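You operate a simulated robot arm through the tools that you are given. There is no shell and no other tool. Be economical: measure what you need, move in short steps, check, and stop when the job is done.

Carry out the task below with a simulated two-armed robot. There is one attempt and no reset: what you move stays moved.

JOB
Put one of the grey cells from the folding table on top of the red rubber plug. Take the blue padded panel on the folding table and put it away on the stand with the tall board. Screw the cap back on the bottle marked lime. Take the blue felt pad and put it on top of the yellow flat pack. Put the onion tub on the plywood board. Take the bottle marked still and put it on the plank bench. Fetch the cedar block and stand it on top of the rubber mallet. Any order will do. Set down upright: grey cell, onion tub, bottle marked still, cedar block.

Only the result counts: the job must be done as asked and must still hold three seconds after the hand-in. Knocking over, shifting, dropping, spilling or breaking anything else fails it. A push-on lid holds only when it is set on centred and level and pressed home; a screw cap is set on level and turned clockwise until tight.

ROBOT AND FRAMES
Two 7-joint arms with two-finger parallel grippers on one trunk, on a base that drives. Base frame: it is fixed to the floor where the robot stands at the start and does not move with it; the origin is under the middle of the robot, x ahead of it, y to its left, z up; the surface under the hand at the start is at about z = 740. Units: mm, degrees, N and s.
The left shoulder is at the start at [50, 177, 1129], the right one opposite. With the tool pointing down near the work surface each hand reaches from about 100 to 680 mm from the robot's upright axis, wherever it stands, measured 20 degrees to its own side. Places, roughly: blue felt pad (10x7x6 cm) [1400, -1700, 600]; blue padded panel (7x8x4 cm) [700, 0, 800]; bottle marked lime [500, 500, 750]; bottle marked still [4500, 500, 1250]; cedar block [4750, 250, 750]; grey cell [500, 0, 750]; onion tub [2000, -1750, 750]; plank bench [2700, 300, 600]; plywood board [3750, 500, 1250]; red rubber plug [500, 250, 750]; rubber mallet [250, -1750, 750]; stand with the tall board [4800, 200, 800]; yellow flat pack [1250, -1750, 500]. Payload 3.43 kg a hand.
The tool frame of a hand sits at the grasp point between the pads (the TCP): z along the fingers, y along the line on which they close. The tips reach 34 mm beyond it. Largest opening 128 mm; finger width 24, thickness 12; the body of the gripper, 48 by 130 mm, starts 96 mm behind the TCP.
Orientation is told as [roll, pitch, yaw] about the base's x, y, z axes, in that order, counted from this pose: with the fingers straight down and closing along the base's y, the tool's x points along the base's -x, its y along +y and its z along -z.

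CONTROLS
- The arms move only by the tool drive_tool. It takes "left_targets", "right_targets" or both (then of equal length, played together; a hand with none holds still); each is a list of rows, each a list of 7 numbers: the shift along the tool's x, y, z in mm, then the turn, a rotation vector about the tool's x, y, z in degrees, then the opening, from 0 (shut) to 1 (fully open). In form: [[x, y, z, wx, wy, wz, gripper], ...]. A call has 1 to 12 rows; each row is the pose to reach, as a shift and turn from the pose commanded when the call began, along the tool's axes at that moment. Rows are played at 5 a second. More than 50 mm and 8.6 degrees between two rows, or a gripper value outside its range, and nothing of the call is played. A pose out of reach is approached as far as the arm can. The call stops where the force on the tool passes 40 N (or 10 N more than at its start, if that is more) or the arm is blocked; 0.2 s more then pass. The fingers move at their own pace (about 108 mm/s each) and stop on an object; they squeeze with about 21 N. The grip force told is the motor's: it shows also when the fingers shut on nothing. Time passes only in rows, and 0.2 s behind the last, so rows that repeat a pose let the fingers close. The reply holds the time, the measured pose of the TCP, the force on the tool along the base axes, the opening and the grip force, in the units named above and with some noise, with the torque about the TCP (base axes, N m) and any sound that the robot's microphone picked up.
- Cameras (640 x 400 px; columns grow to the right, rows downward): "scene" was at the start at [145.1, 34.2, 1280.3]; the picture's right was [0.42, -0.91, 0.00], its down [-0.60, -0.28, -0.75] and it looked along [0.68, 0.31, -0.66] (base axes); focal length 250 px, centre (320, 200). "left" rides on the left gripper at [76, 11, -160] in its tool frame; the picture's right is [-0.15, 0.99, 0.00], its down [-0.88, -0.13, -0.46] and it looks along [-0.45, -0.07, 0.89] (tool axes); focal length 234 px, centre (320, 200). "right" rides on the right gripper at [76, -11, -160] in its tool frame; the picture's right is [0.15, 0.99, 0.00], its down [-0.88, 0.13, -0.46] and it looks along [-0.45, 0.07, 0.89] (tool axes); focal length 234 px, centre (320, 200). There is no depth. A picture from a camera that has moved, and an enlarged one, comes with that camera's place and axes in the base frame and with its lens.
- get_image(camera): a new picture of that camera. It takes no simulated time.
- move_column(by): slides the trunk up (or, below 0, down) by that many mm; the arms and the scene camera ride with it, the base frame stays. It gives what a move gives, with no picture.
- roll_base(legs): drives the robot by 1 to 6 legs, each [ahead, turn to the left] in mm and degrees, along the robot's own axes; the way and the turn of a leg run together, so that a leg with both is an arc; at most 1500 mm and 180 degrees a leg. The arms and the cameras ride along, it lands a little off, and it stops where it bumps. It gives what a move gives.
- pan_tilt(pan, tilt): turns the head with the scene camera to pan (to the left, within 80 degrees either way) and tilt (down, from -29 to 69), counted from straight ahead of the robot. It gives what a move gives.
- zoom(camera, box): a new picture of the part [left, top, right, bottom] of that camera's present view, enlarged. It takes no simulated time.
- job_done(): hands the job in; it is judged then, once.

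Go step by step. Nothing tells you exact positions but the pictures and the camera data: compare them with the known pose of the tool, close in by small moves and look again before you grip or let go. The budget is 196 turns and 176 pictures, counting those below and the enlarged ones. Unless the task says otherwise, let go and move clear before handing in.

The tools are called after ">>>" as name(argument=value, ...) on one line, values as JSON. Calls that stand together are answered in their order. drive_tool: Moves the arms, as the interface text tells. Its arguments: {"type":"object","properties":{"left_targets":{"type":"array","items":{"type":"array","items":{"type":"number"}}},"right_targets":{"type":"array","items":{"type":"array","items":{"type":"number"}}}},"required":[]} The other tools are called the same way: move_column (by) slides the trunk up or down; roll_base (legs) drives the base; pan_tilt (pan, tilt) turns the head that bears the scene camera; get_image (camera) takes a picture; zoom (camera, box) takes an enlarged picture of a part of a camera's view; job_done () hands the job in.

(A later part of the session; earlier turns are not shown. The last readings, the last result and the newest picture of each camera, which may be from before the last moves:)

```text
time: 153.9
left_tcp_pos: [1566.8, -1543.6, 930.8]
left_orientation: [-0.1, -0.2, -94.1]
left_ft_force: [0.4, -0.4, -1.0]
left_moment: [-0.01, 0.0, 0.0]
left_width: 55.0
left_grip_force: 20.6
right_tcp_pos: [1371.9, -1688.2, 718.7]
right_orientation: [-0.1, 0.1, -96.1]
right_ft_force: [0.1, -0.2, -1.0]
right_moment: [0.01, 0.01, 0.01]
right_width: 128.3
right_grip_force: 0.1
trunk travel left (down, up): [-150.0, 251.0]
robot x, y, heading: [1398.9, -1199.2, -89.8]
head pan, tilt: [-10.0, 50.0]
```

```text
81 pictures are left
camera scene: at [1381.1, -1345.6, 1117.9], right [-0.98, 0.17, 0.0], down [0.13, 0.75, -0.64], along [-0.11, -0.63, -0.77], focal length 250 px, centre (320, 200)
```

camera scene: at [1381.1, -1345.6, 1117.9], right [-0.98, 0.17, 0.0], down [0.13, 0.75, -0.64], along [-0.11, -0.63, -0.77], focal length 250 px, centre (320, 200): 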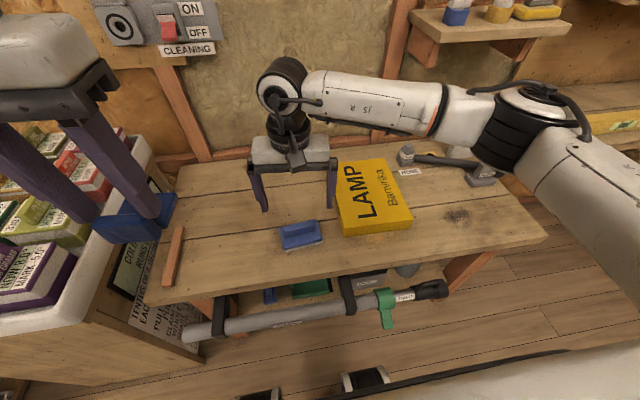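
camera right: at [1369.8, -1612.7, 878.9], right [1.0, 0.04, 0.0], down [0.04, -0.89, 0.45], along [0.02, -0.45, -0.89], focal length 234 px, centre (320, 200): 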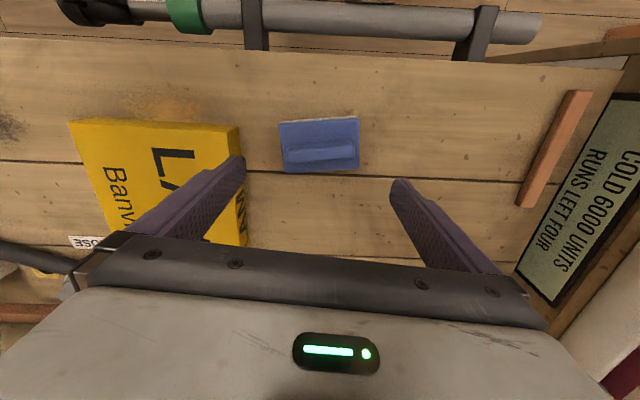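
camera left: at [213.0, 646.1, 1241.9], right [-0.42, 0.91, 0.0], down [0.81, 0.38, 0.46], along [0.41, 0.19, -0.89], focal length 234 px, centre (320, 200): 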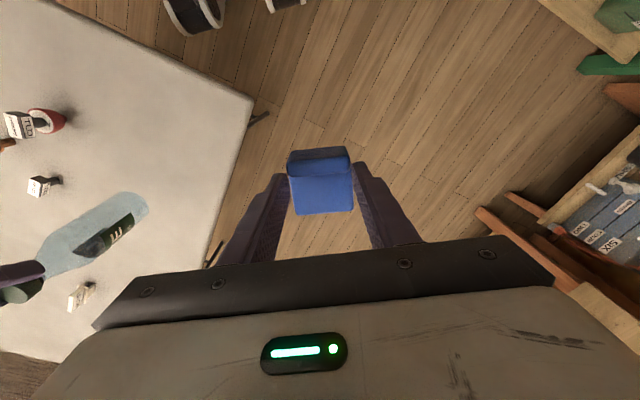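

The pad's long side is turned about +5°, centre near [1373, -1690], top near z = 590. I'll align, lower to z = 640 and check.

>>> drive_tool(right_targets=[[-1, 1, 30, 0, 0, -6, 1], [-2, 1, 60, 0, 0, -11.7, 1], [-2, 1, 80, 0, 0, -11.7, 1], [-2, 1, 80, 0, 0, -11.7, 1]])

>>> get_image(camera="right")

>>> zoom(camera="scene", box=[230, 170, 420, 270])

```text
time: 154.9
left_tcp_pos: [1566.5, -1543.1, 932.7]
left_orientation: [-0.1, -0.1, -94.1]
left_ft_force: [0.2, 0.3, -0.7]
left_moment: [-0.02, 0.0, -0.02]
left_width: 54.9
left_grip_force: 21.4
right_tcp_pos: [1372.4, -1693.0, 638.8]
right_orientation: [0.0, 0.1, -84.4]
right_ft_force: [0.3, 0.3, 0.0]
right_moment: [0.02, -0.02, -0.01]
right_width: 127.8
right_grip_force: 0.1
trunk travel left (down, up): [-150.0, 251.0]
robot x, y, heading: [1397.2, -1197.4, -90.1]
head pan, tilt: [-10.0, 50.0]
```

```text
80 pictures are left
camera right: at [1354.4, -1618.4, 798.5], right [0.97, 0.24, 0.0], down [0.22, -0.86, 0.45], along [0.11, -0.44, -0.89], focal length 234 px, centre (320, 200)
```

right: 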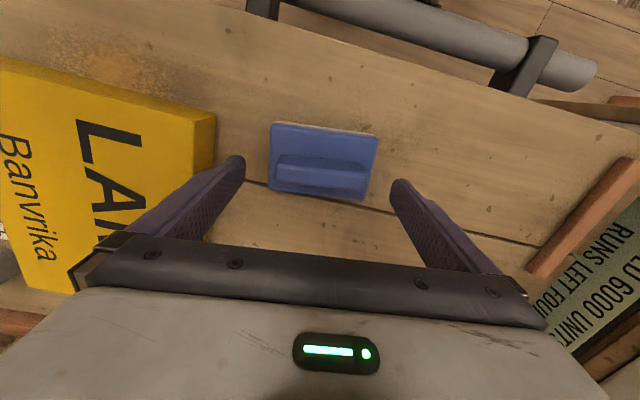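

```text
3.37 times, centred on (325, 220) of scene
camera zoom: at [1381.1, -1345.6, 1117.9], right [-0.98, 0.17, 0.0], down [0.13, 0.75, -0.64], along [-0.11, -0.63, -0.77], focal length 842 px, centre (303, 133)
```

zoom: 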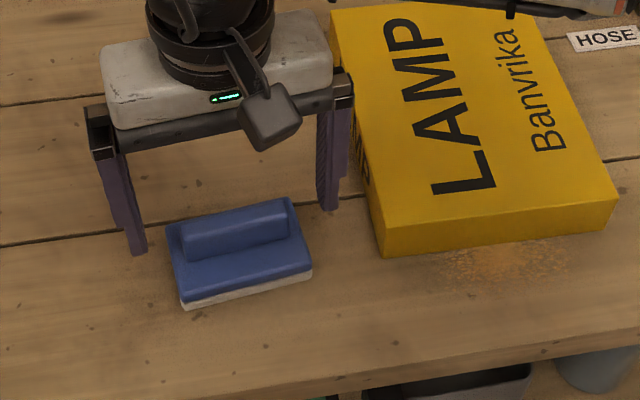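

The pad is aligned and centred within 3 mm. I'll lower so the tips straddle its sides, close and lift a little.

>>> drive_tool(right_targets=[[1, 2, 25, 0, 0, 0, 1], [1, 2, 45, 0, 0, 0, 1], [1, 2, 61, 0, 0, 0, 1], [1, 2, 61, 0, 0, 0, 1]])

>>> zoom(camera="scene", box=[230, 190, 390, 290])

```text
time: 155.6
left_tcp_pos: [1566.9, -1542.2, 932.6]
left_orientation: [-0.1, -0.1, -94.2]
left_ft_force: [1.1, 0.4, -1.1]
left_moment: [-0.01, 0.01, 0.02]
left_width: 55.0
left_grip_force: 20.8
right_tcp_pos: [1375.7, -1691.8, 593.5]
right_orientation: [-0.1, 0.1, -84.4]
right_ft_force: [-2.2, 9.4, 22.8]
right_moment: [0.45, 1.17, -0.62]
right_width: 127.9
right_grip_force: 0.2
trunk travel left (down, up): [-150.0, 251.0]
robot x, y, heading: [1397.8, -1200.6, -90.1]
head pan, tilt: [-10.0, 50.0]
stopped in row 3 (right hand): the force on the tool passed its limit at 64 N (the readings are from after the stop); the commanded pose is now the measured one
```

```text
4.00 times, centred on (310, 240) of scene
camera zoom: at [1381.0, -1343.8, 1118.4], right [-0.98, 0.17, 0.0], down [0.13, 0.75, -0.64], along [-0.11, -0.63, -0.77], focal length 1000 px, centre (360, 40)
```

zoom: 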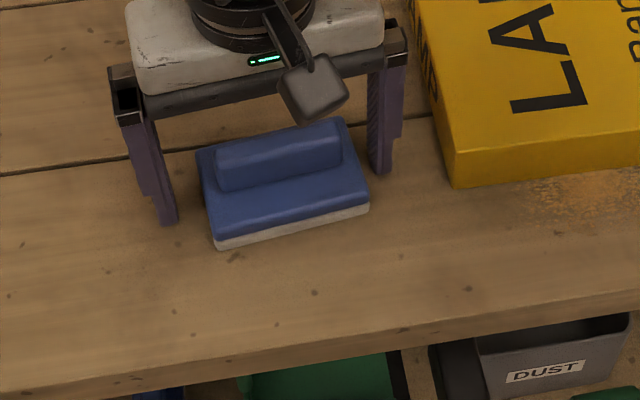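

The tips met the bench, so its top is about z = 560. I'll raise 4 mm, close on the pad and lift.

>>> drive_tool(right_targets=[[0, 0, -4, 0, 0, 0, 1], [0, 0, -4, 0, 0, 0, 0.6], [0, 0, -4, 0, 0, 0, 0], [0, 0, -4, 0, 0, 0, 0], [0, 0, -4, 0, 0, 0, 0], [0, 0, -30, 0, 0, 0, 0], [0, 0, -75, 0, 0, 0, 0]])

>>> get_image(camera="right")

>>> get_image(camera="scene")

```text
time: 157.2
left_tcp_pos: [1566.1, -1543.1, 932.1]
left_orientation: [-0.1, -0.1, -94.1]
left_ft_force: [-0.1, -0.5, -0.7]
left_moment: [-0.02, -0.01, 0.0]
left_width: 54.9
left_grip_force: 20.6
right_tcp_pos: [1378.3, -1693.0, 665.2]
right_orientation: [0.0, 0.0, -84.3]
right_ft_force: [0.2, 0.3, -1.3]
right_moment: [-0.01, 0.0, -0.02]
right_width: 99.5
right_grip_force: 21.2
trunk travel left (down, up): [-150.0, 251.0]
robot x, y, heading: [1392.5, -1195.1, -90.2]
head pan, tilt: [-10.0, 50.0]
```

```text
77 pictures are left
camera right: at [1359.5, -1618.4, 825.4], right [0.97, 0.24, 0.0], down [0.22, -0.86, 0.46], along [0.11, -0.44, -0.89], focal length 234 px, centre (320, 200)
```

right: 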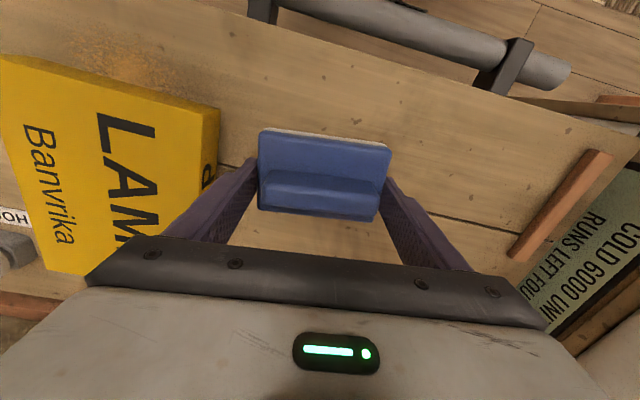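

```text
76 pictures are left
camera scene: at [1380.9, -1345.4, 1117.8], right [-0.98, 0.17, 0.0], down [0.13, 0.75, -0.64], along [-0.11, -0.63, -0.77], focal length 250 px, centre (320, 200)
```

scene: 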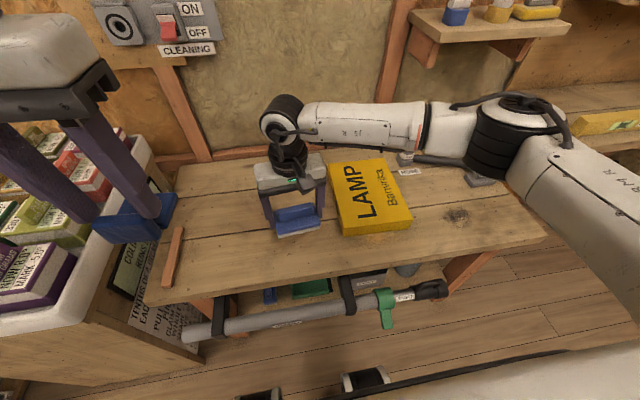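

The pad is held with its base about 37 mm below the TCP. The pack spans x 1087–1260 and y −1880 to −1668 with its top near z = 607; next I'm carrying the pad over its middle.

>>> drive_tool(right_targets=[[-11, -40, -20, 0, 0, 0, 0], [-22, -80, -25, 0, 0, 0, 0], [-34, -120, -25, 0, 0, 0, 0], [-45, -160, -25, 0, 0, 0, 0], [-57, -204, -25, 0, 0, 0, 0], [-57, -204, -10, 0, 0, 0, 0], [-57, -204, 8, 0, 0, 0, 0], [-57, -204, 8, 0, 0, 0, 0]])

>>> get_image(camera="scene")

```text
time: 159.0
left_tcp_pos: [1565.9, -1543.8, 931.7]
left_orientation: [-0.2, -0.1, -94.2]
left_ft_force: [0.1, -0.4, -0.6]
left_moment: [0.03, -0.01, -0.05]
left_width: 54.9
left_grip_force: 20.8
right_tcp_pos: [1178.3, -1768.8, 657.8]
right_orientation: [0.0, 0.1, -84.3]
right_ft_force: [0.4, -0.4, -1.5]
right_moment: [0.02, 0.03, 0.0]
right_width: 99.7
right_grip_force: 21.1
trunk travel left (down, up): [-150.0, 251.0]
robot x, y, heading: [1392.5, -1194.9, -90.0]
head pan, tilt: [-10.0, 50.0]
```

```text
75 pictures are left
camera scene: at [1380.8, -1345.5, 1117.9], right [-0.98, 0.17, 0.0], down [0.13, 0.75, -0.64], along [-0.11, -0.63, -0.77], focal length 250 px, centre (320, 200)
```

scene: 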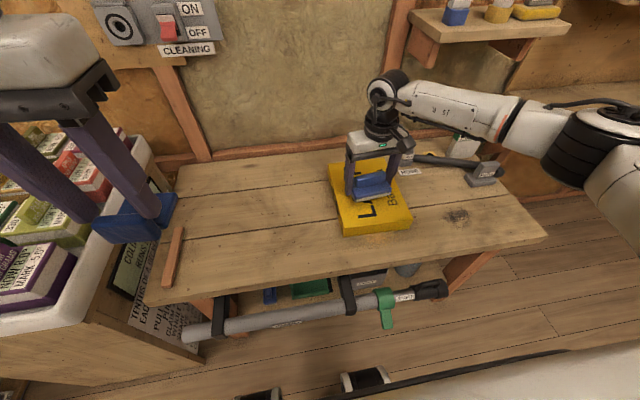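

Above the pack's middle. I'll lower until it touches.

>>> drive_tool(right_targets=[[0, 0, 4, 0, 0, 0, 0], [0, 0, 8, 0, 0, 0, 0], [0, 0, 11, 0, 0, 0, 0], [0, 0, 11, 0, 0, 0, 0]])

```text
time: 160.0
left_tcp_pos: [1565.6, -1542.9, 930.6]
left_orientation: [-0.1, -0.1, -94.2]
left_ft_force: [-0.1, -0.2, -0.3]
left_moment: [0.01, -0.01, -0.02]
left_width: 54.8
left_grip_force: 21.1
right_tcp_pos: [1176.8, -1769.2, 645.8]
right_orientation: [0.0, 0.1, -84.4]
right_ft_force: [0.7, 0.0, -1.5]
right_moment: [0.0, 0.0, -0.01]
right_width: 99.7
right_grip_force: 20.8
trunk travel left (down, up): [-150.0, 251.0]
robot x, y, heading: [1400.4, -1197.4, -90.1]
head pan, tilt: [-10.0, 50.0]
```

>>> drive_tool(right_targets=[[0, 0, 2, 0, 0, 0, 0], [0, 0, 4, 0, 0, 0, 0], [0, 0, 6, 0, 0, 0, 0], [0, 0, 6, 0, 0, 0, 0]])

>>> zoom(camera="scene", box=[310, 120, 440, 250])

```text
time: 161.0
left_tcp_pos: [1566.8, -1544.0, 930.8]
left_orientation: [-0.1, -0.1, -94.2]
left_ft_force: [-0.1, -0.1, -0.1]
left_moment: [0.01, 0.0, -0.03]
left_width: 54.9
left_grip_force: 21.1
right_tcp_pos: [1178.2, -1769.2, 639.6]
right_orientation: [-0.1, 0.0, -84.2]
right_ft_force: [0.2, -0.6, -1.0]
right_moment: [0.07, -0.07, 0.03]
right_width: 99.7
right_grip_force: 20.8
trunk travel left (down, up): [-150.0, 251.0]
robot x, y, heading: [1395.4, -1203.3, -90.1]
head pan, tilt: [-10.0, 50.0]
```

```text
3.08 times, centred on (375, 185) of scene
camera zoom: at [1380.8, -1345.5, 1117.9], right [-0.98, 0.17, 0.0], down [0.13, 0.75, -0.64], along [-0.11, -0.63, -0.77], focal length 769 px, centre (151, 246)
```

zoom: 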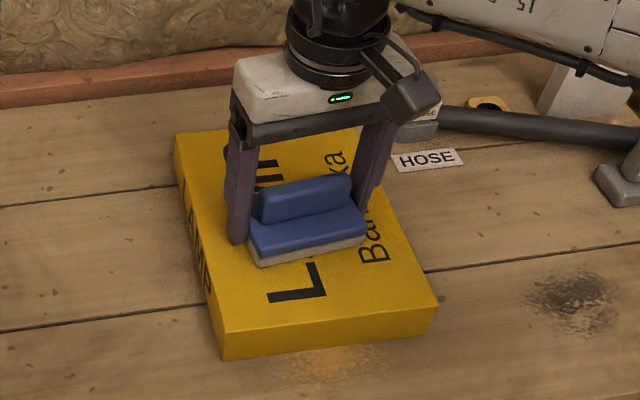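

Just above the pack; a few more mm.

>>> drive_tool(right_targets=[[0, 0, 1.5, 0, 0, 0, 0], [0, 0, 3, 0, 0, 0, 0], [0, 0, 3, 0, 0, 0, 0]])

```text
time: 161.8
left_tcp_pos: [1565.9, -1542.2, 933.0]
left_orientation: [0.0, -0.2, -94.2]
left_ft_force: [-0.3, 0.0, -0.9]
left_moment: [0.01, -0.01, 0.02]
left_width: 54.8
left_grip_force: 20.5
right_tcp_pos: [1178.0, -1769.9, 639.4]
right_orientation: [0.1, -0.1, -84.4]
right_ft_force: [-3.1, 3.1, 12.7]
right_moment: [0.15, -0.19, 0.06]
right_width: 99.8
right_grip_force: 21.3
trunk travel left (down, up): [-150.0, 251.0]
robot x, y, heading: [1394.2, -1197.1, -90.1]
head pan, tilt: [-10.0, 50.0]
```

Contact. I'll release and rise.

>>> drive_tool(right_targets=[[0, 0, -1, 0, 0, 0, 0], [0, 0, -1, 0, 0, 0, 1], [0, 0, -1, 0, 0, 0, 1], [0, 0, -1, 0, 0, 0, 1], [0, 0, -40, 0, 0, 0, 1], [0, 0, -90, 0, 0, 0, 1], [0, 0, -140, 0, 0, 0, 1], [0, 0, -190, 0, 0, 0, 1], [0, 0, -240, 0, 0, 0, 1]])

>>> pan_tilt(pan=30, tilt=40)

>>> get_image(camera="scene")

>>> zoom(camera="right", box=[220, 80, 420, 220])

```text
time: 163.8
left_tcp_pos: [1566.1, -1542.8, 931.7]
left_orientation: [-0.1, -0.1, -94.2]
left_ft_force: [-0.5, -0.4, 0.0]
left_moment: [-0.02, 0.0, 0.01]
left_width: 54.9
left_grip_force: 20.9
right_tcp_pos: [1176.6, -1769.4, 878.0]
right_orientation: [0.0, 0.1, -84.3]
right_ft_force: [0.3, 0.1, 0.7]
right_moment: [0.02, 0.01, -0.01]
right_width: 127.9
right_grip_force: 0.0
trunk travel left (down, up): [-150.0, 251.0]
robot x, y, heading: [1394.7, -1199.2, -89.9]
head pan, tilt: [-10.0, 50.0]
```

```text
time: 164.9
left_tcp_pos: [1565.9, -1543.8, 930.8]
left_orientation: [-0.2, -0.1, -94.1]
left_ft_force: [-0.3, 0.4, -1.0]
left_moment: [-0.01, 0.01, 0.0]
left_width: 54.8
left_grip_force: 21.0
right_tcp_pos: [1175.5, -1768.3, 877.2]
right_orientation: [0.1, 0.1, -84.3]
right_ft_force: [0.1, -0.7, 0.1]
right_moment: [-0.01, 0.0, -0.02]
right_width: 128.0
right_grip_force: 0.0
trunk travel left (down, up): [-150.0, 251.0]
robot x, y, heading: [1394.9, -1200.4, -89.8]
head pan, tilt: [30.0, 40.0]
```

```text
73 pictures are left
camera scene: at [1436.6, -1343.3, 1132.0], right [-0.87, -0.5, 0.0], down [-0.32, 0.56, -0.77], along [0.38, -0.66, -0.64], focal length 250 px, centre (320, 200)
```

scene: 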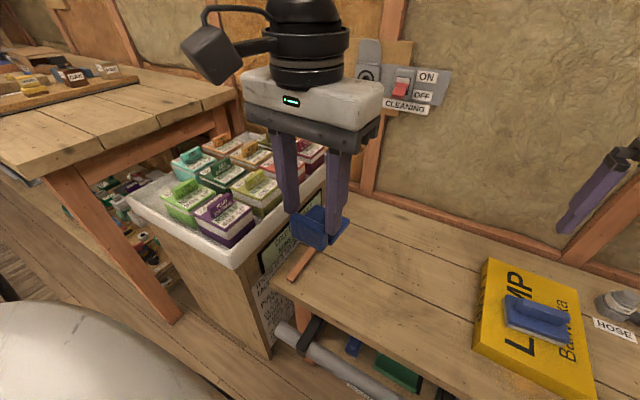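

```text
2.86 times, centred on (320, 150) of right
camera zoom: at [1158.5, -1694.5, 1037.9], right [0.97, 0.24, 0.0], down [0.22, -0.86, 0.46], along [0.11, -0.44, -0.89], focal length 669 px, centre (320, 343)
```

zoom: 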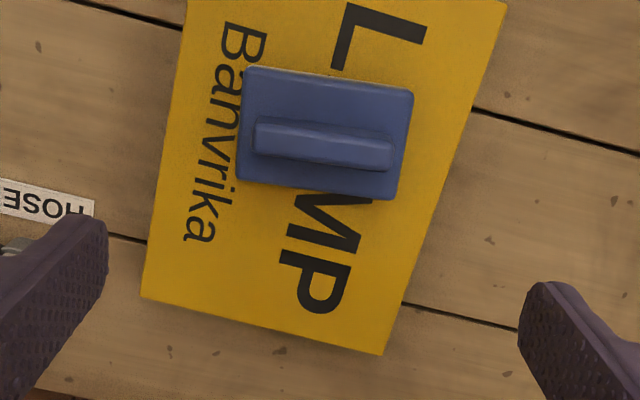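

The pad lies on the pack. Now I'll read the tub labels to find onion.

>>> zoom(camera="scene", box=[120, 120, 340, 260])

```text
2.86 times, centred on (230, 190) of scene
camera zoom: at [1436.6, -1343.3, 1132.0], right [-0.87, -0.5, 0.0], down [-0.32, 0.56, -0.77], along [0.38, -0.66, -0.64], focal length 714 px, centre (577, 229)
```

zoom: 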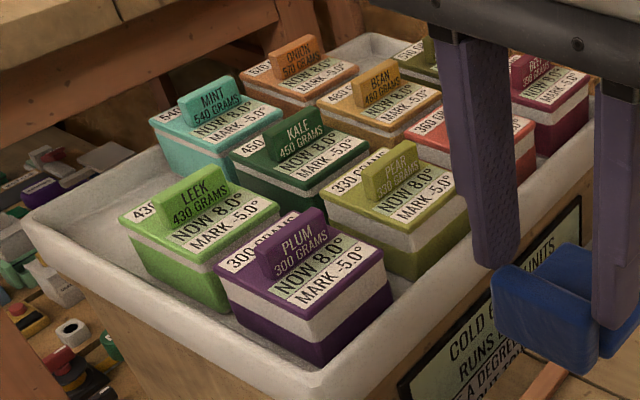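

The orange-lidded tub reads ONION, near [1960, -1730]. I'll raise the trunk, back off and drive over to face it.

>>> move_column(by=150)

>>> roll_base(legs=[[-250, 0], [0, 90], [665, 0], [0, -90], [200, 0]])

>>> pan_tilt(pan=-10, tilt=45)

>>> get_image(camera="scene")

>>> get_image(camera="right")

```text
time: 166.7
left_tcp_pos: [1566.0, -1542.0, 1081.7]
left_orientation: [-0.1, -0.1, -94.1]
left_ft_force: [0.5, -0.2, 0.2]
left_moment: [0.02, 0.01, 0.04]
left_width: 55.3
left_grip_force: 20.6
right_tcp_pos: [1176.2, -1768.7, 1028.4]
right_orientation: [0.0, -0.1, -84.3]
right_ft_force: [-0.7, 0.0, -0.1]
right_moment: [0.01, 0.01, 0.03]
right_width: 128.0
right_grip_force: 0.0
trunk travel left (down, up): [-300.0, 101.0]
robot x, y, heading: [1396.5, -1196.9, -90.0]
head pan, tilt: [30.0, 40.0]
```

```text
time: 180.5
left_tcp_pos: [2233.7, -1504.1, 1081.7]
left_orientation: [-0.1, -0.1, -93.7]
left_ft_force: [-0.3, -0.4, 0.3]
left_moment: [0.02, -0.01, 0.0]
left_width: 54.8
left_grip_force: 21.3
right_tcp_pos: [1845.8, -1734.1, 1027.5]
right_orientation: [0.1, 0.0, -83.9]
right_ft_force: [-0.3, 0.1, -0.1]
right_moment: [0.02, 0.01, 0.0]
right_width: 128.0
right_grip_force: 0.0
trunk travel left (down, up): [-300.0, 101.0]
robot x, y, heading: [2062.6, -1160.1, -89.4]
head pan, tilt: [30.0, 40.0]
```

```text
time: 181.6
left_tcp_pos: [2232.1, -1504.3, 1080.8]
left_orientation: [-0.1, -0.1, -93.6]
left_ft_force: [0.1, -0.5, -0.2]
left_moment: [-0.01, 0.02, 0.0]
left_width: 54.9
left_grip_force: 21.2
right_tcp_pos: [1845.7, -1733.5, 1028.4]
right_orientation: [-0.1, 0.0, -83.8]
right_ft_force: [0.5, -0.5, 0.7]
right_moment: [0.0, -0.05, -0.02]
right_width: 128.0
right_grip_force: 0.0
trunk travel left (down, up): [-300.0, 101.0]
robot x, y, heading: [2060.1, -1158.4, -89.5]
head pan, tilt: [-10.0, 45.0]
```

```text
70 pictures are left
camera scene: at [2045.2, -1312.5, 1274.8], right [-0.99, 0.16, 0.0], down [0.12, 0.7, -0.71], along [-0.12, -0.7, -0.71], focal length 250 px, centre (320, 200)
```

scene: 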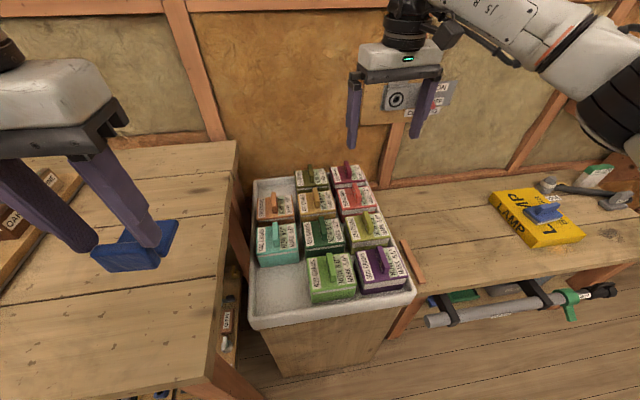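

```text
69 pictures are left
camera right: at [1826.9, -1659.4, 1188.3], right [0.97, 0.25, 0.0], down [0.22, -0.86, 0.46], along [0.12, -0.44, -0.89], focal length 234 px, centre (320, 200)
```

right: 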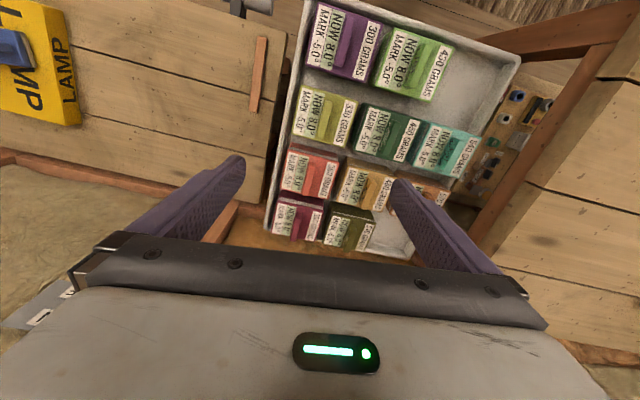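

The onion tub is the orange one at about [2082, -1787, 790], in the back-left slot with free space on its left. I'll turn the base 25° left to bring it into the right hand's zone.

>>> roll_base(legs=[[0, 25]])

>>> get_image(camera="right")

>>> get_image(camera="scene")

```text
time: 183.2
left_tcp_pos: [2362.0, -1398.4, 1079.9]
left_orientation: [0.0, -0.1, -68.7]
left_ft_force: [0.4, 0.4, -1.2]
left_moment: [0.02, 0.0, 0.02]
left_width: 54.9
left_grip_force: 20.9
right_tcp_pos: [2108.1, -1769.1, 1028.2]
right_orientation: [-0.1, 0.1, -58.7]
right_ft_force: [0.3, -0.2, 0.0]
right_moment: [0.0, 0.01, -0.03]
right_width: 128.2
right_grip_force: 0.1
trunk travel left (down, up): [-300.0, 101.0]
robot x, y, heading: [2058.3, -1163.5, -64.3]
head pan, tilt: [-10.0, 45.0]
```

```text
68 pictures are left
camera right: at [2060.1, -1711.0, 1188.3], right [0.77, 0.64, 0.0], down [0.57, -0.69, 0.46], along [0.29, -0.35, -0.89], focal length 234 px, centre (320, 200)
```

right: 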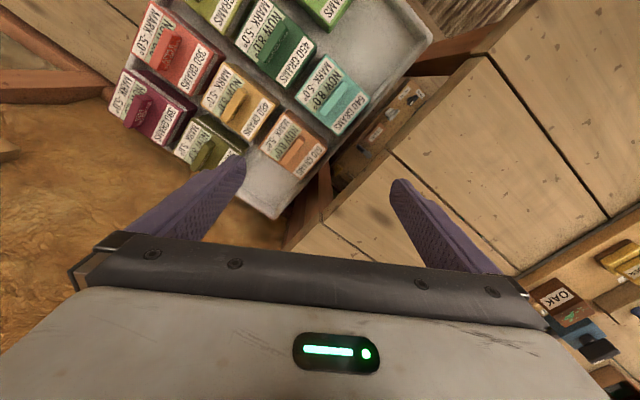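

```text
67 pictures are left
camera scene: at [2110.3, -1303.5, 1274.8], right [-0.96, -0.27, 0.0], down [-0.19, 0.68, -0.71], along [0.19, -0.68, -0.71], focal length 250 px, centre (320, 200)
```

scene: 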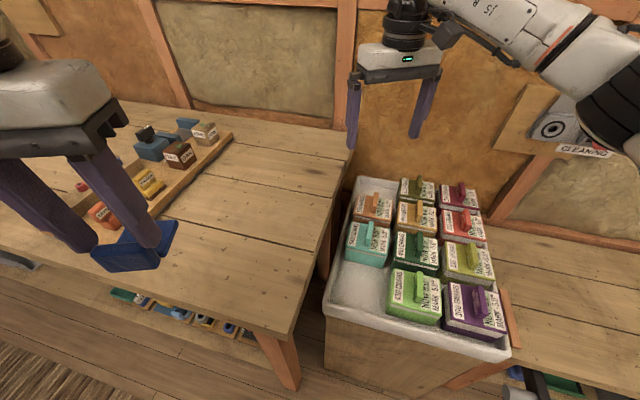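

The onion fin is at about [2097, -1824, 774] with its length along y. I'll move above it, turn the gripper to close along x and look.

>>> drive_tool(right_targets=[[-8, -8, 20, 0, 0, 8, 0.6], [-16, -16, 45, 0, 0, 16, 0.6], [-24, -24, 75, 0, 0, 24, 0.6], [-33, -31, 105, 0, 0, 32, 0.6], [-41, -38, 130, 0, 0, 40, 0.6], [-41, -38, 130, 0, 0, 40, 0.6]])

>>> get_image(camera="right")

>>> zoom(camera="scene", box=[320, 120, 480, 260])

```text
time: 184.6
left_tcp_pos: [2361.3, -1398.1, 1081.3]
left_orientation: [-0.1, -0.1, -68.7]
left_ft_force: [-0.2, -0.3, -0.3]
left_moment: [-0.05, 0.01, 0.04]
left_width: 55.0
left_grip_force: 20.9
right_tcp_pos: [2095.9, -1827.8, 898.3]
right_orientation: [0.0, 0.0, -98.8]
right_ft_force: [-0.2, 0.6, 0.3]
right_moment: [0.02, -0.01, 0.01]
right_width: 76.8
right_grip_force: 0.1
trunk travel left (down, up): [-300.0, 101.0]
robot x, y, heading: [2059.1, -1158.2, -64.2]
head pan, tilt: [-10.0, 45.0]
```

```text
66 pictures are left
camera right: at [2097.6, -1749.6, 1058.4], right [1.0, -0.01, 0.0], down [-0.01, -0.89, 0.46], along [0.0, -0.46, -0.89], focal length 234 px, centre (320, 200)
```

right: 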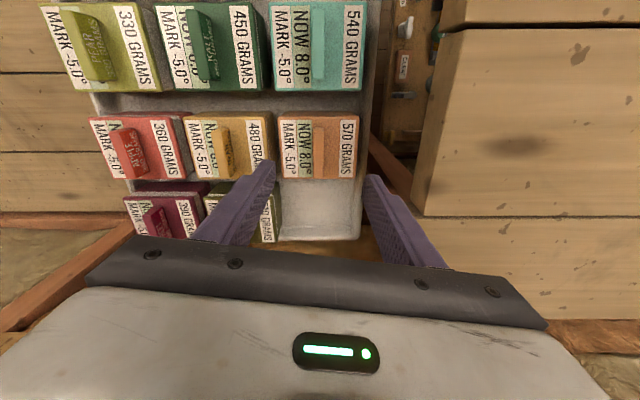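

```text
2.86 times, centred on (400, 190) of scene
camera zoom: at [2109.9, -1303.6, 1274.8], right [-0.96, -0.27, 0.0], down [-0.19, 0.68, -0.71], along [0.19, -0.68, -0.71], focal length 714 px, centre (91, 229)
```

zoom: 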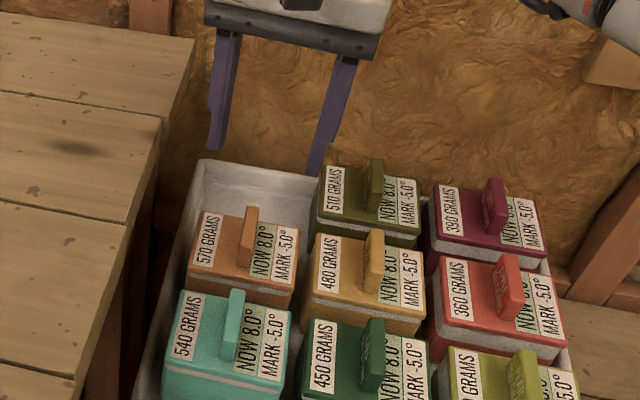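

The fin runs along y at about [2097, -1831], top near z = 770. I'll square up, narrow the opening and lower part-way.

>>> drive_tool(right_targets=[[-1, 1, 25, 0, 0, -4.4, 0.45], [-3, 1.5, 50, 0, 0, -8.8, 0.45], [-3, 1.5, 80, 0, 0, -8.8, 0.45], [-3, 1.5, 80, 0, 0, -8.8, 0.45]])

>>> get_image(camera="right")

>>> zoom(camera="scene", box=[320, 120, 440, 240])

```text
time: 185.6
left_tcp_pos: [2362.4, -1399.0, 1081.0]
left_orientation: [-0.1, -0.1, -68.6]
left_ft_force: [0.2, 0.4, -0.4]
left_moment: [0.04, 0.01, 0.01]
left_width: 54.8
left_grip_force: 20.9
right_tcp_pos: [2097.4, -1827.8, 818.8]
right_orientation: [0.1, 0.0, -89.9]
right_ft_force: [0.3, -0.4, -0.7]
right_moment: [-0.01, -0.04, 0.0]
right_width: 57.5
right_grip_force: 0.0
trunk travel left (down, up): [-300.0, 101.0]
robot x, y, heading: [2062.1, -1157.1, -64.7]
head pan, tilt: [-10.0, 45.0]
```

```text
64 pictures are left
camera right: at [2087.4, -1751.3, 978.5], right [0.99, 0.15, 0.0], down [0.13, -0.88, 0.46], along [0.07, -0.45, -0.89], focal length 234 px, centre (320, 200)
```

right: 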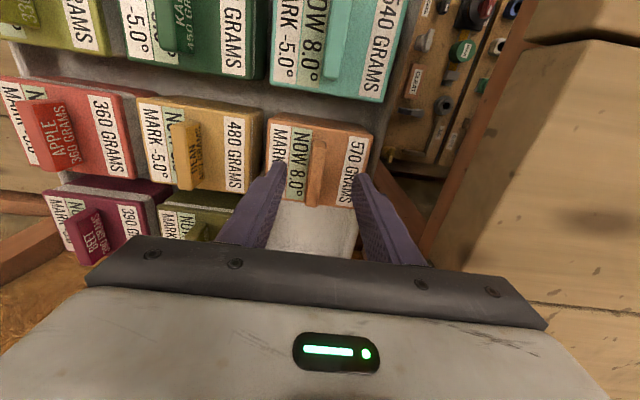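

```text
3.33 times, centred on (380, 180) of scene
camera zoom: at [2109.9, -1303.7, 1274.8], right [-0.96, -0.27, 0.0], down [-0.19, 0.68, -0.71], along [0.19, -0.68, -0.71], focal length 834 px, centre (120, 267)
```

zoom: 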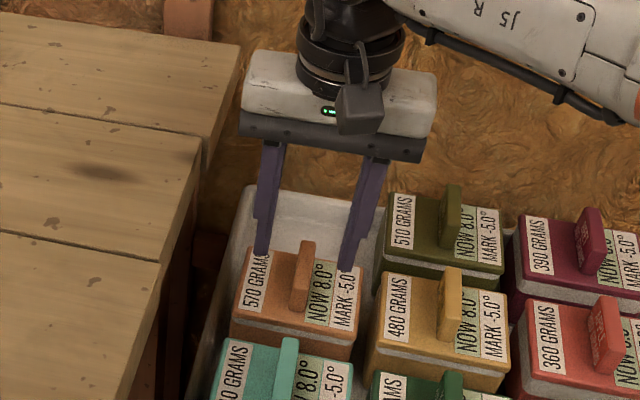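

The fin is 2–3 mm off centre. I'll correct and lower gently further.

>>> drive_tool(right_targets=[[-3, -2, 10, 0, 0, 0, 0.45], [-3, -2, 20, 0, 0, 0, 0.45], [-3, -2, 28, 0, 0, 0, 0.45], [-3, -2, 28, 0, 0, 0, 0.45]])

>>> zoom(camera="scene", box=[330, 150, 430, 240])

>>> zoom(camera="right", box=[240, 110, 400, 230])

```text
time: 186.6
left_tcp_pos: [2362.0, -1397.5, 1081.5]
left_orientation: [-0.2, -0.1, -68.6]
left_ft_force: [-0.9, 0.3, -0.1]
left_moment: [-0.03, 0.0, -0.02]
left_width: 55.1
left_grip_force: 20.9
right_tcp_pos: [2096.1, -1830.4, 789.2]
right_orientation: [-0.1, -0.1, -89.8]
right_ft_force: [-0.8, 0.8, 0.5]
right_moment: [0.0, 0.03, 0.02]
right_width: 57.5
right_grip_force: 0.1
trunk travel left (down, up): [-300.0, 101.0]
robot x, y, heading: [2059.1, -1164.4, -64.5]
head pan, tilt: [-10.0, 45.0]
```

```text
4.44 times, centred on (380, 195) of scene
camera zoom: at [2109.9, -1303.7, 1274.8], right [-0.96, -0.27, 0.0], down [-0.19, 0.68, -0.71], along [0.19, -0.68, -0.71], focal length 1111 px, centre (53, 222)
```

zoom: 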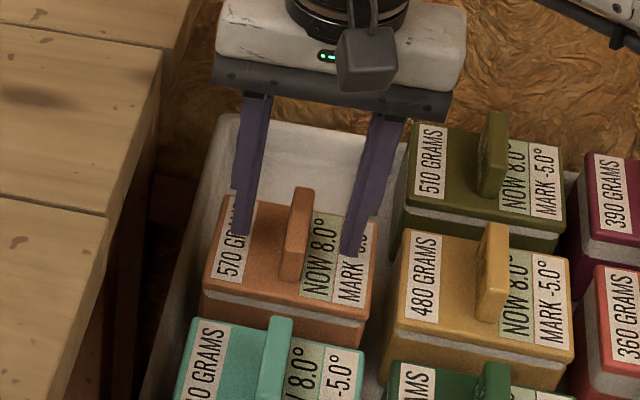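

```text
3.33 times, centred on (320, 170) of right
camera zoom: at [2084.9, -1755.3, 949.8], right [0.99, 0.15, 0.0], down [0.13, -0.88, 0.46], along [0.07, -0.45, -0.89], focal length 781 px, centre (320, 300)
```

zoom: 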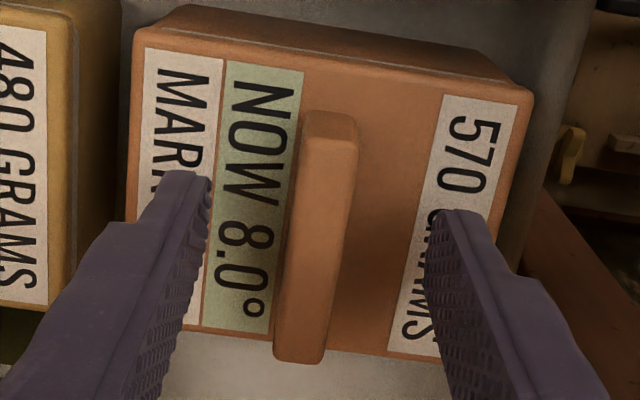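

The fin is centred between the fingers. I'll lower a bit more for a deeper grip, then close and lift slightly.

>>> drive_tool(right_targets=[[0, 0, 4, 0, 0, 0, 0.45], [0, 0, 8, 0, 0, 0, 0.45], [0, 0, 8, 0, 0, 0, 0], [0, 0, 8, 0, 0, 0, 0], [0, 0, 8, 0, 0, 0, 0], [0, 0, 8, 0, 0, 0, 0]])

>>> zoom(camera="scene", box=[330, 150, 430, 240])

```text
time: 188.0
left_tcp_pos: [2361.7, -1399.2, 1081.9]
left_orientation: [-0.1, 0.0, -68.6]
left_ft_force: [-0.6, 1.3, -0.5]
left_moment: [0.01, -0.01, 0.01]
left_width: 54.9
left_grip_force: 21.2
right_tcp_pos: [2096.0, -1831.3, 782.7]
right_orientation: [-0.1, 0.0, -89.8]
right_ft_force: [-1.2, 0.1, 0.2]
right_moment: [0.03, 0.06, -0.04]
right_width: 13.8
right_grip_force: 20.5
trunk travel left (down, up): [-300.0, 101.0]
robot x, y, heading: [2061.6, -1161.9, -64.6]
head pan, tilt: [-10.0, 45.0]
```

```text
4.44 times, centred on (380, 195) of scene
camera zoom: at [2109.7, -1303.8, 1274.8], right [-0.96, -0.27, 0.0], down [-0.19, 0.68, -0.71], along [0.19, -0.68, -0.71], focal length 1111 px, centre (53, 222)
```

zoom: 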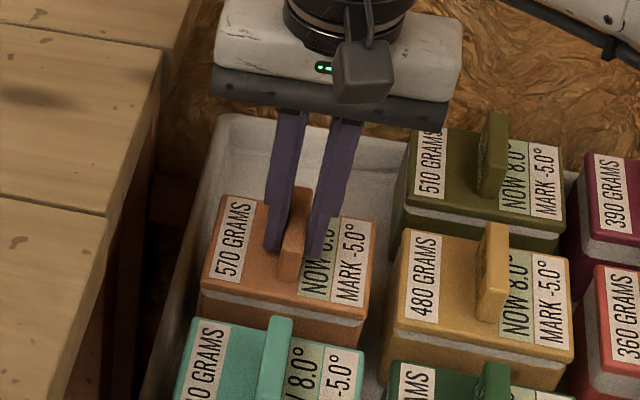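

The fin is gripped (14 mm). I'll lift carefully and see whether the whole tub comes.

>>> drive_tool(right_targets=[[0, 0, -10, 0, 0, 0, 0], [0, 0, -25, 0, 0, 0, 0], [0, 0, -50, 0, 0, 0, 0], [0, 0, -90, 0, 0, 0, 0], [0, 0, -130, 0, 0, 0, 0]])

>>> get_image(camera="scene")

>>> get_image(camera="right")

```text
time: 189.2
left_tcp_pos: [2362.6, -1398.4, 1081.2]
left_orientation: [-0.1, 0.0, -68.6]
left_ft_force: [-0.2, -0.3, 0.0]
left_moment: [0.01, 0.0, -0.02]
left_width: 55.1
left_grip_force: 20.4
right_tcp_pos: [2095.1, -1832.6, 912.9]
right_orientation: [0.0, 0.1, -89.9]
right_ft_force: [-0.6, -0.3, -6.4]
right_moment: [0.05, -0.04, 0.0]
right_width: 13.7
right_grip_force: 21.2
trunk travel left (down, up): [-300.0, 101.0]
robot x, y, heading: [2058.4, -1163.1, -64.4]
head pan, tilt: [-10.0, 45.0]
```

```text
59 pictures are left
camera scene: at [2110.0, -1303.9, 1274.7], right [-0.96, -0.27, 0.0], down [-0.19, 0.68, -0.71], along [0.19, -0.68, -0.71], focal length 250 px, centre (320, 200)
```

scene: 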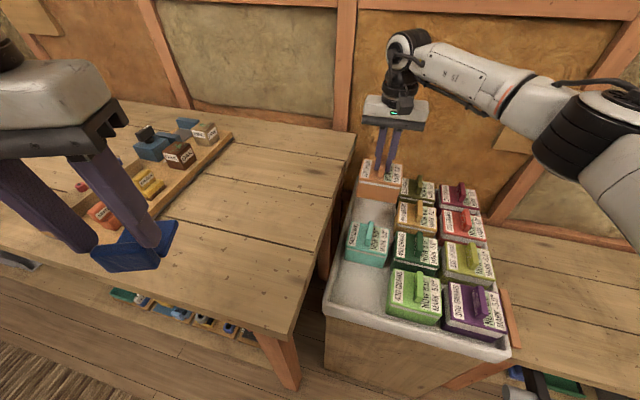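

```text
58 pictures are left
camera right: at [2084.7, -1757.0, 1072.9], right [0.99, 0.15, 0.0], down [0.13, -0.88, 0.45], along [0.07, -0.45, -0.89], focal length 234 px, centre (320, 200)
```

right: 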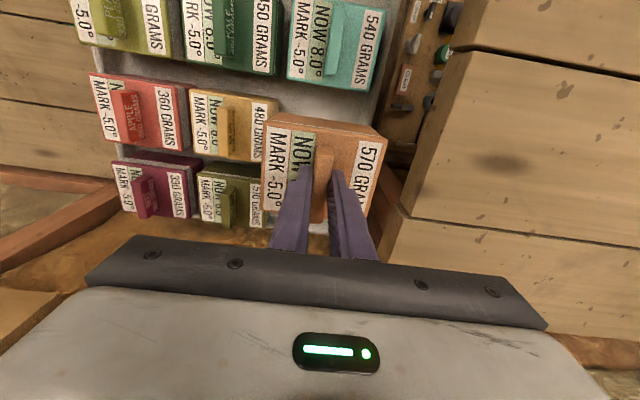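

The whole tub came up (6.4 N). I'll draw it in, back off and look east toward the plank bench and the shelves.

>>> drive_tool(right_targets=[[30, 0, -30, 0, 0, 0, 0], [65, 0, -60, 0, 0, 0, 0], [100, 0, -90, 0, 0, 0, 0], [140, 0, -110, 0, 0, 0, 0], [180, 0, -120, 0, 0, 0, 0]])

>>> roll_base(legs=[[-250, 0], [0, 64.4]])

>>> pan_tilt(pan=15, tilt=15)

>>> get_image(camera="scene")

```text
time: 190.4
left_tcp_pos: [2362.1, -1398.0, 1080.5]
left_orientation: [-0.1, -0.1, -68.6]
left_ft_force: [-0.3, -0.1, -1.1]
left_moment: [0.0, 0.0, 0.0]
left_width: 54.9
left_grip_force: 21.3
right_tcp_pos: [2096.2, -1652.0, 1030.3]
right_orientation: [0.0, 0.0, -90.0]
right_ft_force: [0.2, 0.6, -6.3]
right_moment: [-0.01, 0.01, -0.02]
right_width: 13.8
right_grip_force: 21.0
trunk travel left (down, up): [-300.0, 101.0]
robot x, y, heading: [2059.0, -1163.1, -64.1]
head pan, tilt: [-10.0, 45.0]
```

```text
time: 195.0
left_tcp_pos: [2300.7, -772.6, 1082.2]
left_orientation: [-0.1, -0.1, -5.5]
left_ft_force: [1.1, 0.2, 0.0]
left_moment: [0.01, 0.03, 0.03]
left_width: 55.0
left_grip_force: 21.1
right_tcp_pos: [2407.0, -1124.2, 1030.7]
right_orientation: [-0.1, 0.1, -26.6]
right_ft_force: [0.6, 0.2, -5.6]
right_moment: [0.03, 0.0, 0.0]
right_width: 13.6
right_grip_force: 21.3
trunk travel left (down, up): [-300.0, 101.0]
robot x, y, heading: [1951.6, -938.4, -1.0]
head pan, tilt: [-10.0, 45.0]
```

```text
time: 196.0
left_tcp_pos: [2301.0, -773.7, 1081.8]
left_orientation: [0.1, -0.1, -5.5]
left_ft_force: [0.1, 0.0, -0.9]
left_moment: [0.01, 0.01, -0.02]
left_width: 54.9
left_grip_force: 21.1
right_tcp_pos: [2407.3, -1124.5, 1030.7]
right_orientation: [0.0, 0.1, -26.7]
right_ft_force: [0.7, 0.5, -5.8]
right_moment: [0.0, 0.0, 0.0]
right_width: 13.9
right_grip_force: 20.9
trunk travel left (down, up): [-300.0, 101.0]
robot x, y, heading: [1953.0, -938.6, -1.2]
head pan, tilt: [15.0, 15.0]
```

```text
57 pictures are left
camera scene: at [2111.9, -916.4, 1321.4], right [0.24, -0.97, 0.0], down [-0.25, -0.06, -0.97], along [0.94, 0.23, -0.26], focal length 250 px, centre (320, 200)
```

scene: 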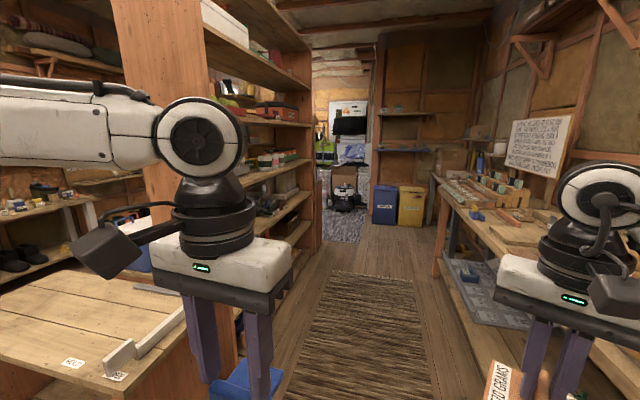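

A tall shelf unit stands east with the plank bench at its near end. I'll look left to see the bench and the way round to the shelf's north side.

>>> pan_tilt(pan=48, tilt=14)

>>> get_image(camera="scene")

```text
time: 197.0
left_tcp_pos: [2300.0, -771.7, 1081.5]
left_orientation: [-0.1, -0.1, -5.4]
left_ft_force: [-1.2, 0.3, -0.1]
left_moment: [-0.04, -0.01, -0.02]
left_width: 55.1
left_grip_force: 20.4
right_tcp_pos: [2408.3, -1123.6, 1030.4]
right_orientation: [0.0, 0.1, -26.8]
right_ft_force: [-0.3, -0.1, -5.8]
right_moment: [-0.01, 0.01, 0.01]
right_width: 14.1
right_grip_force: 21.0
trunk travel left (down, up): [-300.0, 101.0]
robot x, y, heading: [1953.6, -936.1, -1.1]
head pan, tilt: [48.0, 14.0]
```

```text
56 pictures are left
camera scene: at [2085.1, -870.6, 1323.2], right [0.73, -0.69, 0.0], down [-0.17, -0.18, -0.97], along [0.66, 0.71, -0.24], focal length 250 px, centre (320, 200)
```

scene: 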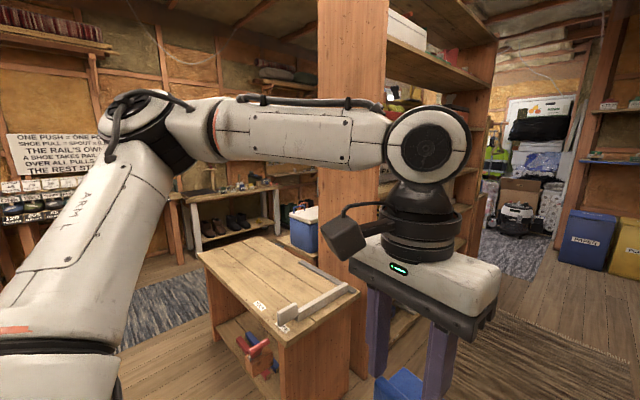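

The plank bench runs about x 2490–2830, y −280 to 600, and is reachable from the west. I'll drive north past it to see the shelf's north side.

>>> roll_base(legs=[[0, 91], [1500, 0], [500, 0], [0, -90], [900, 0]])

>>> pan_tilt(pan=-30, tilt=10)

>>> get_image(camera="scene")

```text
time: 218.9
left_tcp_pos: [3192.5, 1238.9, 1081.2]
left_orientation: [-0.1, -0.1, -3.1]
left_ft_force: [-0.3, 0.0, -0.3]
left_moment: [-0.01, 0.03, 0.01]
left_width: 54.9
left_grip_force: 21.3
right_tcp_pos: [3314.0, 888.9, 1029.5]
right_orientation: [-0.1, 0.0, -24.5]
right_ft_force: [0.1, -0.4, -5.6]
right_moment: [0.01, 0.04, 0.02]
right_width: 13.8
right_grip_force: 20.6
trunk travel left (down, up): [-300.0, 101.0]
robot x, y, heading: [2853.4, 1060.3, 0.9]
head pan, tilt: [48.0, 14.0]
```

```text
time: 220.4
left_tcp_pos: [3192.9, 1239.0, 1081.2]
left_orientation: [-0.1, -0.1, -3.2]
left_ft_force: [0.7, 0.3, -1.0]
left_moment: [0.01, -0.04, 0.0]
left_width: 54.9
left_grip_force: 21.6
right_tcp_pos: [3313.2, 891.1, 1028.6]
right_orientation: [0.0, 0.2, -24.6]
right_ft_force: [0.5, -0.1, -6.5]
right_moment: [-0.01, 0.06, 0.01]
right_width: 13.7
right_grip_force: 22.1
trunk travel left (down, up): [-300.0, 101.0]
robot x, y, heading: [2849.8, 1062.3, 1.0]
head pan, tilt: [-30.0, 10.0]
```

```text
55 pictures are left
camera scene: at [3000.9, 1016.2, 1329.6], right [-0.48, -0.87, 0.0], down [-0.15, 0.08, -0.98], along [0.86, -0.48, -0.17], focal length 250 px, centre (320, 200)
```

scene: 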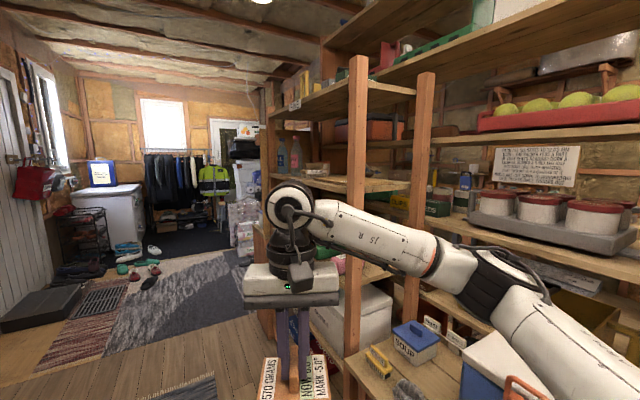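

I see two bottles on an upper shelf to the east, and a shelf board nearer. I'll enlarge that region.

>>> zoom(camera="scene", box=[255, 110, 435, 230])

```text
3.33 times, centred on (345, 170) of scene
camera zoom: at [3000.9, 1016.2, 1329.6], right [-0.48, -0.87, 0.0], down [-0.15, 0.08, -0.98], along [0.86, -0.48, -0.17], focal length 834 px, centre (237, 300)
```

zoom: 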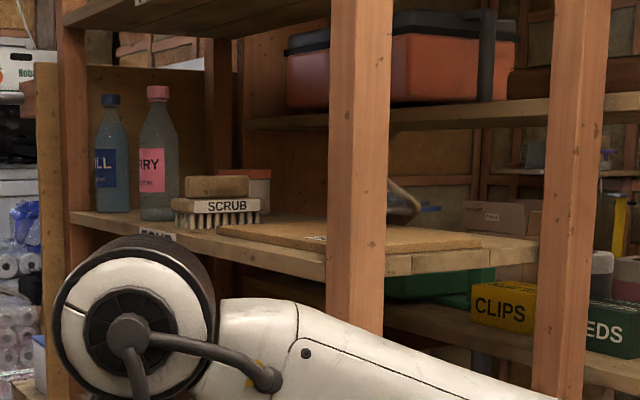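

The blue bottle reads "…ILL" (STILL) and the pink one "…RRY". A thin plywood board lies on the shelf nearer. There's an upper shelf above, so I'll go and face it squarely to judge the clearances.

>>> roll_base(legs=[[0, 12], [822, 0], [0, -103]])

>>> pan_tilt(pan=0, tilt=8)

>>> get_image(camera="scene")

```text
time: 230.0
left_tcp_pos: [3804.7, 899.8, 1081.6]
left_orientation: [-0.1, -0.2, -95.7]
left_ft_force: [0.5, -0.8, -0.1]
left_moment: [-0.03, 0.0, -0.03]
left_width: 54.9
left_grip_force: 21.2
right_tcp_pos: [3452.5, 793.3, 1030.1]
right_orientation: [0.0, 0.1, -117.0]
right_ft_force: [-1.5, 1.0, -6.0]
right_moment: [0.01, -0.06, -0.02]
right_width: 13.6
right_grip_force: 20.9
trunk travel left (down, up): [-300.0, 101.0]
robot x, y, heading: [3641.3, 1248.1, -91.7]
head pan, tilt: [-30.0, 10.0]
```

```text
time: 230.9
left_tcp_pos: [3805.3, 899.2, 1081.6]
left_orientation: [-0.1, -0.1, -95.6]
left_ft_force: [-0.5, -0.2, 0.1]
left_moment: [-0.01, 0.0, 0.01]
left_width: 54.8
left_grip_force: 21.2
right_tcp_pos: [3453.5, 793.6, 1029.3]
right_orientation: [0.0, 0.1, -117.0]
right_ft_force: [0.0, 0.4, -5.5]
right_moment: [0.04, -0.02, -0.02]
right_width: 13.9
right_grip_force: 21.2
trunk travel left (down, up): [-300.0, 101.0]
robot x, y, heading: [3643.2, 1248.1, -91.4]
head pan, tilt: [0.0, 8.0]
```

```text
53 pictures are left
camera scene: at [3637.4, 1084.8, 1332.9], right [-1.0, 0.03, 0.0], down [0.0, 0.14, -0.99], along [-0.03, -0.99, -0.14], focal length 250 px, centre (320, 200)
```

scene: 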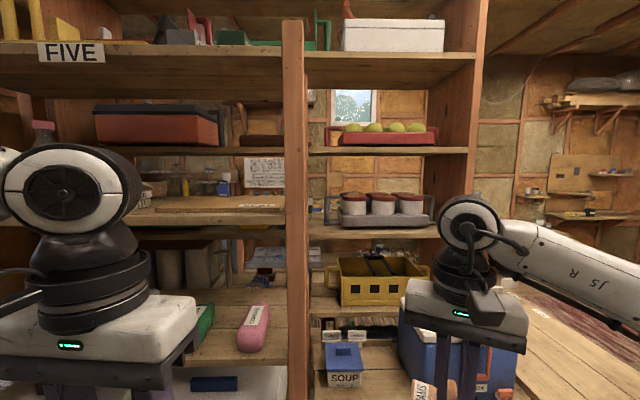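

The shelf gap is only about 240–280 mm high, so the tub can't go in with the fingers pointing down. I'll set it down on the plank bench's free end, re-grip its fin with the hand horizontal, and then place it. First I drive to the bench's north end.

>>> roll_base(legs=[[0, -88.6], [950, 0], [0, 90]])

>>> pan_tilt(pan=-5, tilt=40)

>>> get_image(camera="scene")

```text
time: 243.5
left_tcp_pos: [2870.3, 900.0, 1081.3]
left_orientation: [-0.1, -0.1, -93.9]
left_ft_force: [1.0, -0.1, -0.3]
left_moment: [-0.01, 0.01, 0.0]
left_width: 54.9
left_grip_force: 21.0
right_tcp_pos: [2521.2, 784.4, 1029.0]
right_orientation: [0.1, 0.1, -115.2]
right_ft_force: [0.1, 0.3, -6.4]
right_moment: [0.06, -0.02, 0.01]
right_width: 13.9
right_grip_force: 20.9
trunk travel left (down, up): [-300.0, 101.0]
robot x, y, heading: [2697.9, 1244.5, -89.7]
head pan, tilt: [0.0, 8.0]
```

```text
time: 244.4
left_tcp_pos: [2869.6, 901.5, 1080.7]
left_orientation: [-0.1, -0.1, -93.8]
left_ft_force: [0.0, -0.4, 0.3]
left_moment: [0.03, 0.01, 0.01]
left_width: 54.8
left_grip_force: 21.3
right_tcp_pos: [2521.7, 785.8, 1029.5]
right_orientation: [0.0, 0.1, -115.3]
right_ft_force: [0.1, -0.1, -7.6]
right_moment: [0.02, -0.05, 0.02]
right_width: 13.8
right_grip_force: 20.9
trunk travel left (down, up): [-300.0, 101.0]
robot x, y, heading: [2696.9, 1247.8, -90.0]
head pan, tilt: [-5.0, 40.0]
```

```text
52 pictures are left
camera scene: at [2689.7, 1088.7, 1282.0], right [-1.0, 0.08, 0.0], down [0.05, 0.64, -0.77], along [-0.06, -0.76, -0.64], focal length 250 px, centre (320, 200)
```

scene: 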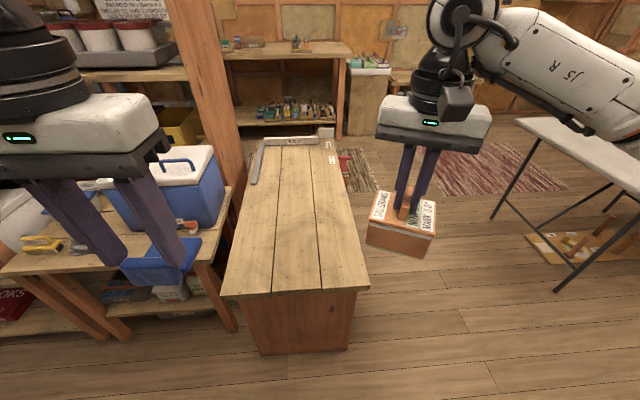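

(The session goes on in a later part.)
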